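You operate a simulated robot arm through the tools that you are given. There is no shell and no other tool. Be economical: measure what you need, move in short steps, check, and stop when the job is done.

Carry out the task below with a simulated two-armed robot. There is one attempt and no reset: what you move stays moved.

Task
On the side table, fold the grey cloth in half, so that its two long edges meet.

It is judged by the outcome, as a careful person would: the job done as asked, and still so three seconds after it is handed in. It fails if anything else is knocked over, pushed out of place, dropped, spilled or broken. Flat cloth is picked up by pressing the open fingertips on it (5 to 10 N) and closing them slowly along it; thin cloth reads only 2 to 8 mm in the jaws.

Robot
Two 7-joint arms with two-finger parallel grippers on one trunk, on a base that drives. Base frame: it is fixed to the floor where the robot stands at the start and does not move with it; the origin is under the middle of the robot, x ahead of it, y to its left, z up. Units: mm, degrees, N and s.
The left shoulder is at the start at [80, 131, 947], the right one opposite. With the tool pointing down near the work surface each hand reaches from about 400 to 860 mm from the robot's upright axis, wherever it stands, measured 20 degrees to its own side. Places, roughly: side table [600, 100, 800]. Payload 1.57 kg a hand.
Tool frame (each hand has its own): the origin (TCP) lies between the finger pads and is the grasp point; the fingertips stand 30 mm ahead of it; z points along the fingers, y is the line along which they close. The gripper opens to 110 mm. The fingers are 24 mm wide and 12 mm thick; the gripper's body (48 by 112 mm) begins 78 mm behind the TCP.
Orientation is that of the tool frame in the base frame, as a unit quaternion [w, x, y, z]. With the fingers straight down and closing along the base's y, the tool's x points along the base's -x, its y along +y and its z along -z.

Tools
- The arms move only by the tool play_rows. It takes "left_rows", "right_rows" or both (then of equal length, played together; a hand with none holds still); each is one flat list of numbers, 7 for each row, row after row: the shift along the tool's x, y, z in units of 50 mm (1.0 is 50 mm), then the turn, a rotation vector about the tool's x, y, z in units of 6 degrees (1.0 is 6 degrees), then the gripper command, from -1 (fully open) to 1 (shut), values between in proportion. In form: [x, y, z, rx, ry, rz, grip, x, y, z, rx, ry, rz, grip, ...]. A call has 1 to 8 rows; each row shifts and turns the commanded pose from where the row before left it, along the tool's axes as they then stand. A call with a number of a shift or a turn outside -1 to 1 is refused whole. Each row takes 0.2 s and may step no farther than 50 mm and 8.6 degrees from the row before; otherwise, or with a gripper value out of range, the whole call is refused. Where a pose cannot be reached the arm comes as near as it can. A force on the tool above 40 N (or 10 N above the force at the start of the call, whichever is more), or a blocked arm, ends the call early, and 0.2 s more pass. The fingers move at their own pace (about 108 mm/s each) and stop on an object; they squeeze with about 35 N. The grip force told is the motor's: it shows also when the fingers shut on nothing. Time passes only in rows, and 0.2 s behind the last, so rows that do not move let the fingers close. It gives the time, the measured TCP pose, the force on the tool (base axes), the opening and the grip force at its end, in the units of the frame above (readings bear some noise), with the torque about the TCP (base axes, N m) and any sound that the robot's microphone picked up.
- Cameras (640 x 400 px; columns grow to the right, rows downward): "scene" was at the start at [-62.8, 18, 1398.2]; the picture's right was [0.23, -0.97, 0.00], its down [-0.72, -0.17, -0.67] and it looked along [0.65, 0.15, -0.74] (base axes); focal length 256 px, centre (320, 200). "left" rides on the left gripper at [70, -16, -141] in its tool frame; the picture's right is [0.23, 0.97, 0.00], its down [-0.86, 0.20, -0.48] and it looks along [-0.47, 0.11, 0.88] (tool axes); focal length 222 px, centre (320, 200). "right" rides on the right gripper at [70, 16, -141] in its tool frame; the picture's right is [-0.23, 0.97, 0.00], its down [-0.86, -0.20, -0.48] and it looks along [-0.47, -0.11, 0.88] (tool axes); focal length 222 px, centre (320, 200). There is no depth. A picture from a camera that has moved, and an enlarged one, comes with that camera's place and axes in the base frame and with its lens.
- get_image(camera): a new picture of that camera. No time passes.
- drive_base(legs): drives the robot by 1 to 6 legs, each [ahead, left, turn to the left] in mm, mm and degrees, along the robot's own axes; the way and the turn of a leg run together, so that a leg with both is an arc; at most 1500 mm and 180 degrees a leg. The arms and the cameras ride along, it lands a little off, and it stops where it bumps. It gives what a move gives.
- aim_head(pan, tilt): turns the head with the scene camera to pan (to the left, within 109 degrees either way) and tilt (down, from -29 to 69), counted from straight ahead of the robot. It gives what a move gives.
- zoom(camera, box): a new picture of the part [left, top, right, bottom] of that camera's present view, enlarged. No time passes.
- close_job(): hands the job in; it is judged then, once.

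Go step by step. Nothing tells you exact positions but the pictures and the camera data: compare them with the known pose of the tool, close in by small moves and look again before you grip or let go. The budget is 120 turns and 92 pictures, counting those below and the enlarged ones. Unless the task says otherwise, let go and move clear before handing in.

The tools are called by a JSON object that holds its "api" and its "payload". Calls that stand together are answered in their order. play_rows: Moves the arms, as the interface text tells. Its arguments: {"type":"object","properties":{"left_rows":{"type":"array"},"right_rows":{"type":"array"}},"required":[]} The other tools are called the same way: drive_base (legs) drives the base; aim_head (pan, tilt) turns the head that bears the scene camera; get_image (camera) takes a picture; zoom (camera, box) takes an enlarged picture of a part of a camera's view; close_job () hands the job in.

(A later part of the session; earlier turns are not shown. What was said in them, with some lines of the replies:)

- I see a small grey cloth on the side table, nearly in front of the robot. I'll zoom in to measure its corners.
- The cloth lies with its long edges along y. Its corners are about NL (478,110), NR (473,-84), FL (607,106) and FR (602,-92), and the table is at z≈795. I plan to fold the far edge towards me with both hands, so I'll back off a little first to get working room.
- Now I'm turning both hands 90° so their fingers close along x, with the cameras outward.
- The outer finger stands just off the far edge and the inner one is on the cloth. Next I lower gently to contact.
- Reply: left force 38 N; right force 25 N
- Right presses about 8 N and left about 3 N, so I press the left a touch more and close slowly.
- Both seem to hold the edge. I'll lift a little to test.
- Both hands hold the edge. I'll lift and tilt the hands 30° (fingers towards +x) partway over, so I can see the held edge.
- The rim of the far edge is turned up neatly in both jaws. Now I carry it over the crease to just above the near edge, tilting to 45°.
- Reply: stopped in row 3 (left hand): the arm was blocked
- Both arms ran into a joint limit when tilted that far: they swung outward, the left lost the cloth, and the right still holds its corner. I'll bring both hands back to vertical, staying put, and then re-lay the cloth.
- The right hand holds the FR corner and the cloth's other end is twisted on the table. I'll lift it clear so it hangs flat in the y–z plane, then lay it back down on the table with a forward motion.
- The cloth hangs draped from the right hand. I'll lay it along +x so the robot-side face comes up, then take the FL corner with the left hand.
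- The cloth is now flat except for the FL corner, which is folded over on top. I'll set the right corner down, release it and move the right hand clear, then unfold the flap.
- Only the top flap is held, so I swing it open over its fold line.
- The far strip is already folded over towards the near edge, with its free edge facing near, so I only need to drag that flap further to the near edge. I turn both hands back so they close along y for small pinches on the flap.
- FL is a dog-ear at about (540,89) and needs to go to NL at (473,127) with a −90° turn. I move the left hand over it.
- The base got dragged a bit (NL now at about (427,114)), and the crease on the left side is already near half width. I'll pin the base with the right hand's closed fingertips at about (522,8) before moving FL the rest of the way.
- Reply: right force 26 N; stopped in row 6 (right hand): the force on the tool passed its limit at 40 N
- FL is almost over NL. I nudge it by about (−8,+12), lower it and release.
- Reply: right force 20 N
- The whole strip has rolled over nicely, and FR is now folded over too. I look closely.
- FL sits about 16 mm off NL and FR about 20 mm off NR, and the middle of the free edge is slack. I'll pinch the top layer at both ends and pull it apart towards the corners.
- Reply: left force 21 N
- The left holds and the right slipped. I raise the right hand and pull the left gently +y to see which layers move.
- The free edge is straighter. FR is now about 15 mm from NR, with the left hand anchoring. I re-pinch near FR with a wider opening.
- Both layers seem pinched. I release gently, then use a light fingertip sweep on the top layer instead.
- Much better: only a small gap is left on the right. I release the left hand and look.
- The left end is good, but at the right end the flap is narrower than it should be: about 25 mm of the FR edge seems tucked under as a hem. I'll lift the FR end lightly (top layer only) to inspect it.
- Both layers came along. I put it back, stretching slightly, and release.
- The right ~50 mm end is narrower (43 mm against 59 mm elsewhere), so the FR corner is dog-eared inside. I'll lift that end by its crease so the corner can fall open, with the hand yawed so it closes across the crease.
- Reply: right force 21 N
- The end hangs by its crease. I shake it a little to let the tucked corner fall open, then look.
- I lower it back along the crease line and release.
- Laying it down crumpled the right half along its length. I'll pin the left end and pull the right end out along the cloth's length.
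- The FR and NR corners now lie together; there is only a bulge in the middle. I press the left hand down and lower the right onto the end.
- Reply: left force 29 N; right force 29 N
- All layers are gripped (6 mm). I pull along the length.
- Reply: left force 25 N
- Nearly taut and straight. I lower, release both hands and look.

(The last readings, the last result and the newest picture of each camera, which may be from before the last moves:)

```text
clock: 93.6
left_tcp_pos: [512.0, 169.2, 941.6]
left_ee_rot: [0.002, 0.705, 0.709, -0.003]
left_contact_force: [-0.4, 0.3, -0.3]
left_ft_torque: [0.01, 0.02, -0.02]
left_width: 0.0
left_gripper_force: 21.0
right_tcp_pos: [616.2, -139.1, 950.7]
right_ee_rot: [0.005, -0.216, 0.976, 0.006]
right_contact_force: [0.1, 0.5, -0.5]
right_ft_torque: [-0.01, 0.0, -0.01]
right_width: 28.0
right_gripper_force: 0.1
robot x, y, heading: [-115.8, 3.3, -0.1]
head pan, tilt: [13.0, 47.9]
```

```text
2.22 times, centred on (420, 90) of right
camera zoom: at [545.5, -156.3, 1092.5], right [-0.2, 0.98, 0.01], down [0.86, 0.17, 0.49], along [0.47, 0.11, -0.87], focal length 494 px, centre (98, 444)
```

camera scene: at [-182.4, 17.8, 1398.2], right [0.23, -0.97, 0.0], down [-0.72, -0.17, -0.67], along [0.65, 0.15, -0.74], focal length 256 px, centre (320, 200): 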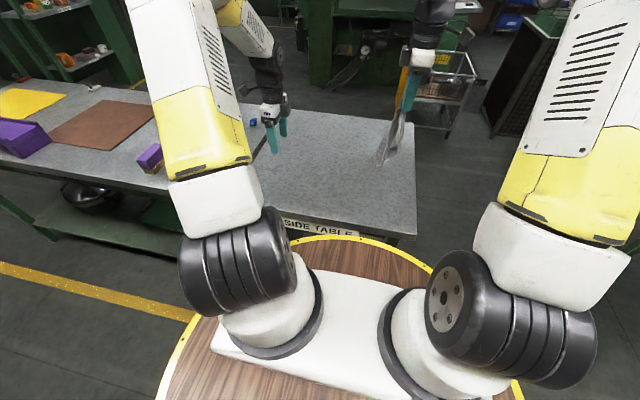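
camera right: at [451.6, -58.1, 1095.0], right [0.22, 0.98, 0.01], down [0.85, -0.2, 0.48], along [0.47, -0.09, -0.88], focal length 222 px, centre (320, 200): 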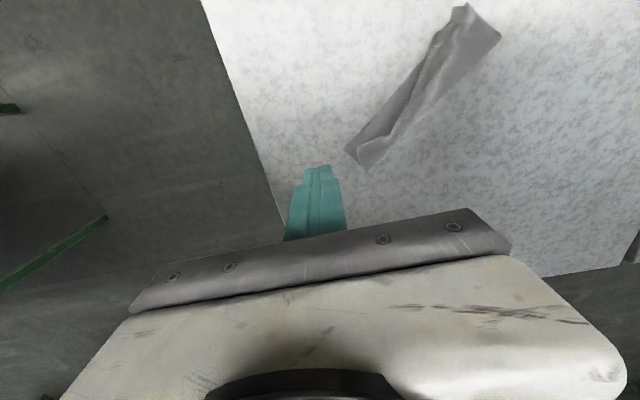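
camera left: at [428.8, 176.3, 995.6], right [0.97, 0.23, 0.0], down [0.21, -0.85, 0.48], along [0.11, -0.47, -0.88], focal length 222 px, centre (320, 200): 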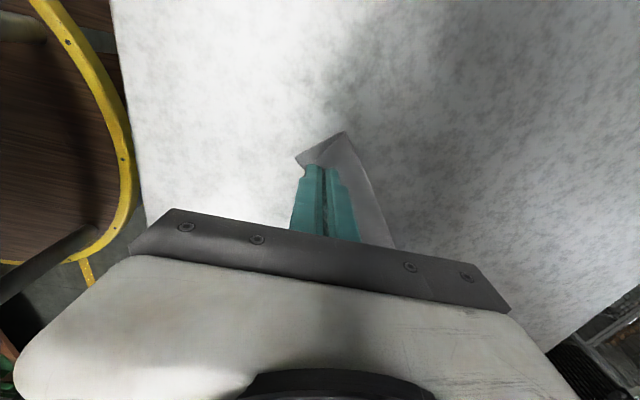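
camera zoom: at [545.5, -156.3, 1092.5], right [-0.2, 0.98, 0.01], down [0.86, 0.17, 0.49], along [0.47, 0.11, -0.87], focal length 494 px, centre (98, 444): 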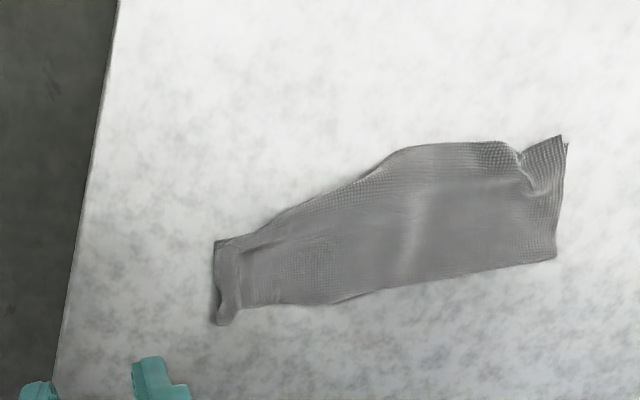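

The cloth is folded along its length, with a small upturned lip at the right end. I'll smooth that lip outward with a light closed-finger sweep.

{"api": "play_rows", "payload": {"right_rows": [0, 0.62, 0.6, 0, 0, 0, 1, 0, 0.62, 0.6, 0, 0, 0, 1, -0.03, 0.62, 0.6, 0, 0, 0, 1, 0, 0, 0.46, 0, 0, 0, 1, 0, 0, 0.06, 0, 0, 0, 1, 0, 0, 0, 0, 0, 0, 1]}}

```text
clock: 95.0
left_tcp_pos: [511.8, 169.9, 940.8]
left_ee_rot: [0.002, 0.705, 0.71, -0.003]
left_contact_force: [-0.5, 0.2, -0.1]
left_ft_torque: [0.0, 0.01, 0.0]
left_width: 0.2
left_gripper_force: 20.5
right_tcp_pos: [579.0, -52.7, 837.8]
right_ee_rot: [0.006, -0.215, 0.977, 0.006]
right_contact_force: [-0.5, 0.0, -0.7]
right_ft_torque: [0.0, 0.02, 0.01]
right_width: 0.1
right_gripper_force: 21.7
robot x, y, heading: [-120.3, -1.5, -0.1]
head pan, tilt: [13.0, 47.9]
```

{"api": "play_rows", "payload": {"right_rows": [0, 0, 0.1, 0, 0, 0, 1, 0, 0, 0.01, 0, 0, 0, 1, 0, -0.15, 0, 0, 0, 0, 1, 0, -0.2, 0, 0, 0, 0, 1, 0, -0.2, 0, 0, 0, 0, 1, 0, 0, 0, 0, 0, 0, 1]}}

{"api": "play_rows", "payload": {"right_rows": [0, 0, -0.6, 0, 0, 0, 1, 0, 0, -0.9, 0, 0, 0, 1, 0, -0.8, -0.6, 0, 0, 0, 1, 0, -0.4, -0.3, 0, 0, 0, 1]}}

{"api": "zoom", "payload": {"camera": "right", "box": [300, 0, 540, 180]}}

```text
clock: 96.4
left_tcp_pos: [511.8, 170.5, 940.7]
left_ee_rot: [0.002, 0.705, 0.709, -0.003]
left_contact_force: [0.3, 0.2, 0.4]
left_ft_torque: [-0.02, 0.04, 0.03]
left_width: 0.0
left_gripper_force: 21.6
right_tcp_pos: [590.7, -75.4, 831.2]
right_ee_rot: [0.006, -0.215, 0.976, 0.006]
right_contact_force: [-1.5, 5.5, 19.7]
right_ft_torque: [-0.12, 0.1, -0.07]
right_width: 0.0
right_gripper_force: 21.5
robot x, y, heading: [-121.1, 0.6, -0.2]
head pan, tilt: [13.0, 47.9]
```

```text
clock: 97.4
left_tcp_pos: [512.6, 169.2, 941.0]
left_ee_rot: [0.002, 0.705, 0.709, -0.003]
left_contact_force: [-0.5, 0.5, 0.4]
left_ft_torque: [-0.01, -0.02, -0.02]
left_width: 0.1
left_gripper_force: 21.1
right_tcp_pos: [615.6, -133.1, 950.0]
right_ee_rot: [0.005, -0.216, 0.976, 0.006]
right_contact_force: [0.5, 0.9, -0.5]
right_ft_torque: [-0.02, 0.0, 0.0]
right_width: 0.0
right_gripper_force: 20.9
robot x, y, heading: [-121.5, -2.8, 0.3]
head pan, tilt: [13.0, 47.9]
```

```text
2.22 times, centred on (420, 90) of right
camera zoom: at [544.2, -148.7, 1091.1], right [-0.2, 0.98, 0.01], down [0.86, 0.17, 0.49], along [0.48, 0.11, -0.87], focal length 494 px, centre (98, 444)
```

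zoom: 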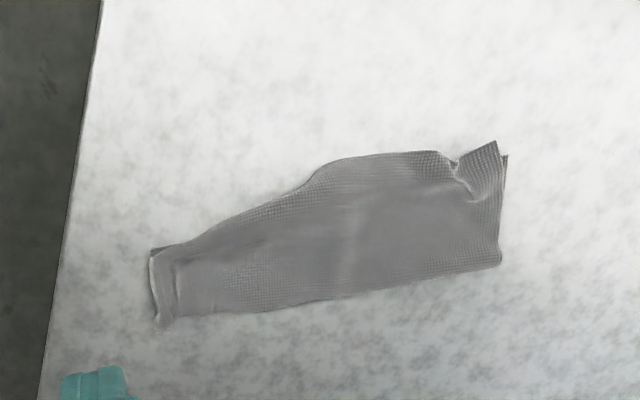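

The cloth lies folded lengthwise and both hands are empty and clear of it, with nothing else disturbed. I have only two pictures left, so more blind handling would likely do more harm than good, and I'm handing it in.

{"api": "close_job", "payload": {}}

```text
The job is handed in.
```

I handed in the cloth folded in half lengthwise, but the fold is not neat. The left half of the long edges meets closely. The right end is narrower and wrinkled, and I think its far corner is still partly tucked inside the fold, with a small lip turned up there.

The arms swung outward during the first fold and dropped one side, so I had to lay the cloth out again. It now sits about 50–100 mm from where it started and is turned at an angle. As far as I could see, nothing else on the table was touched.
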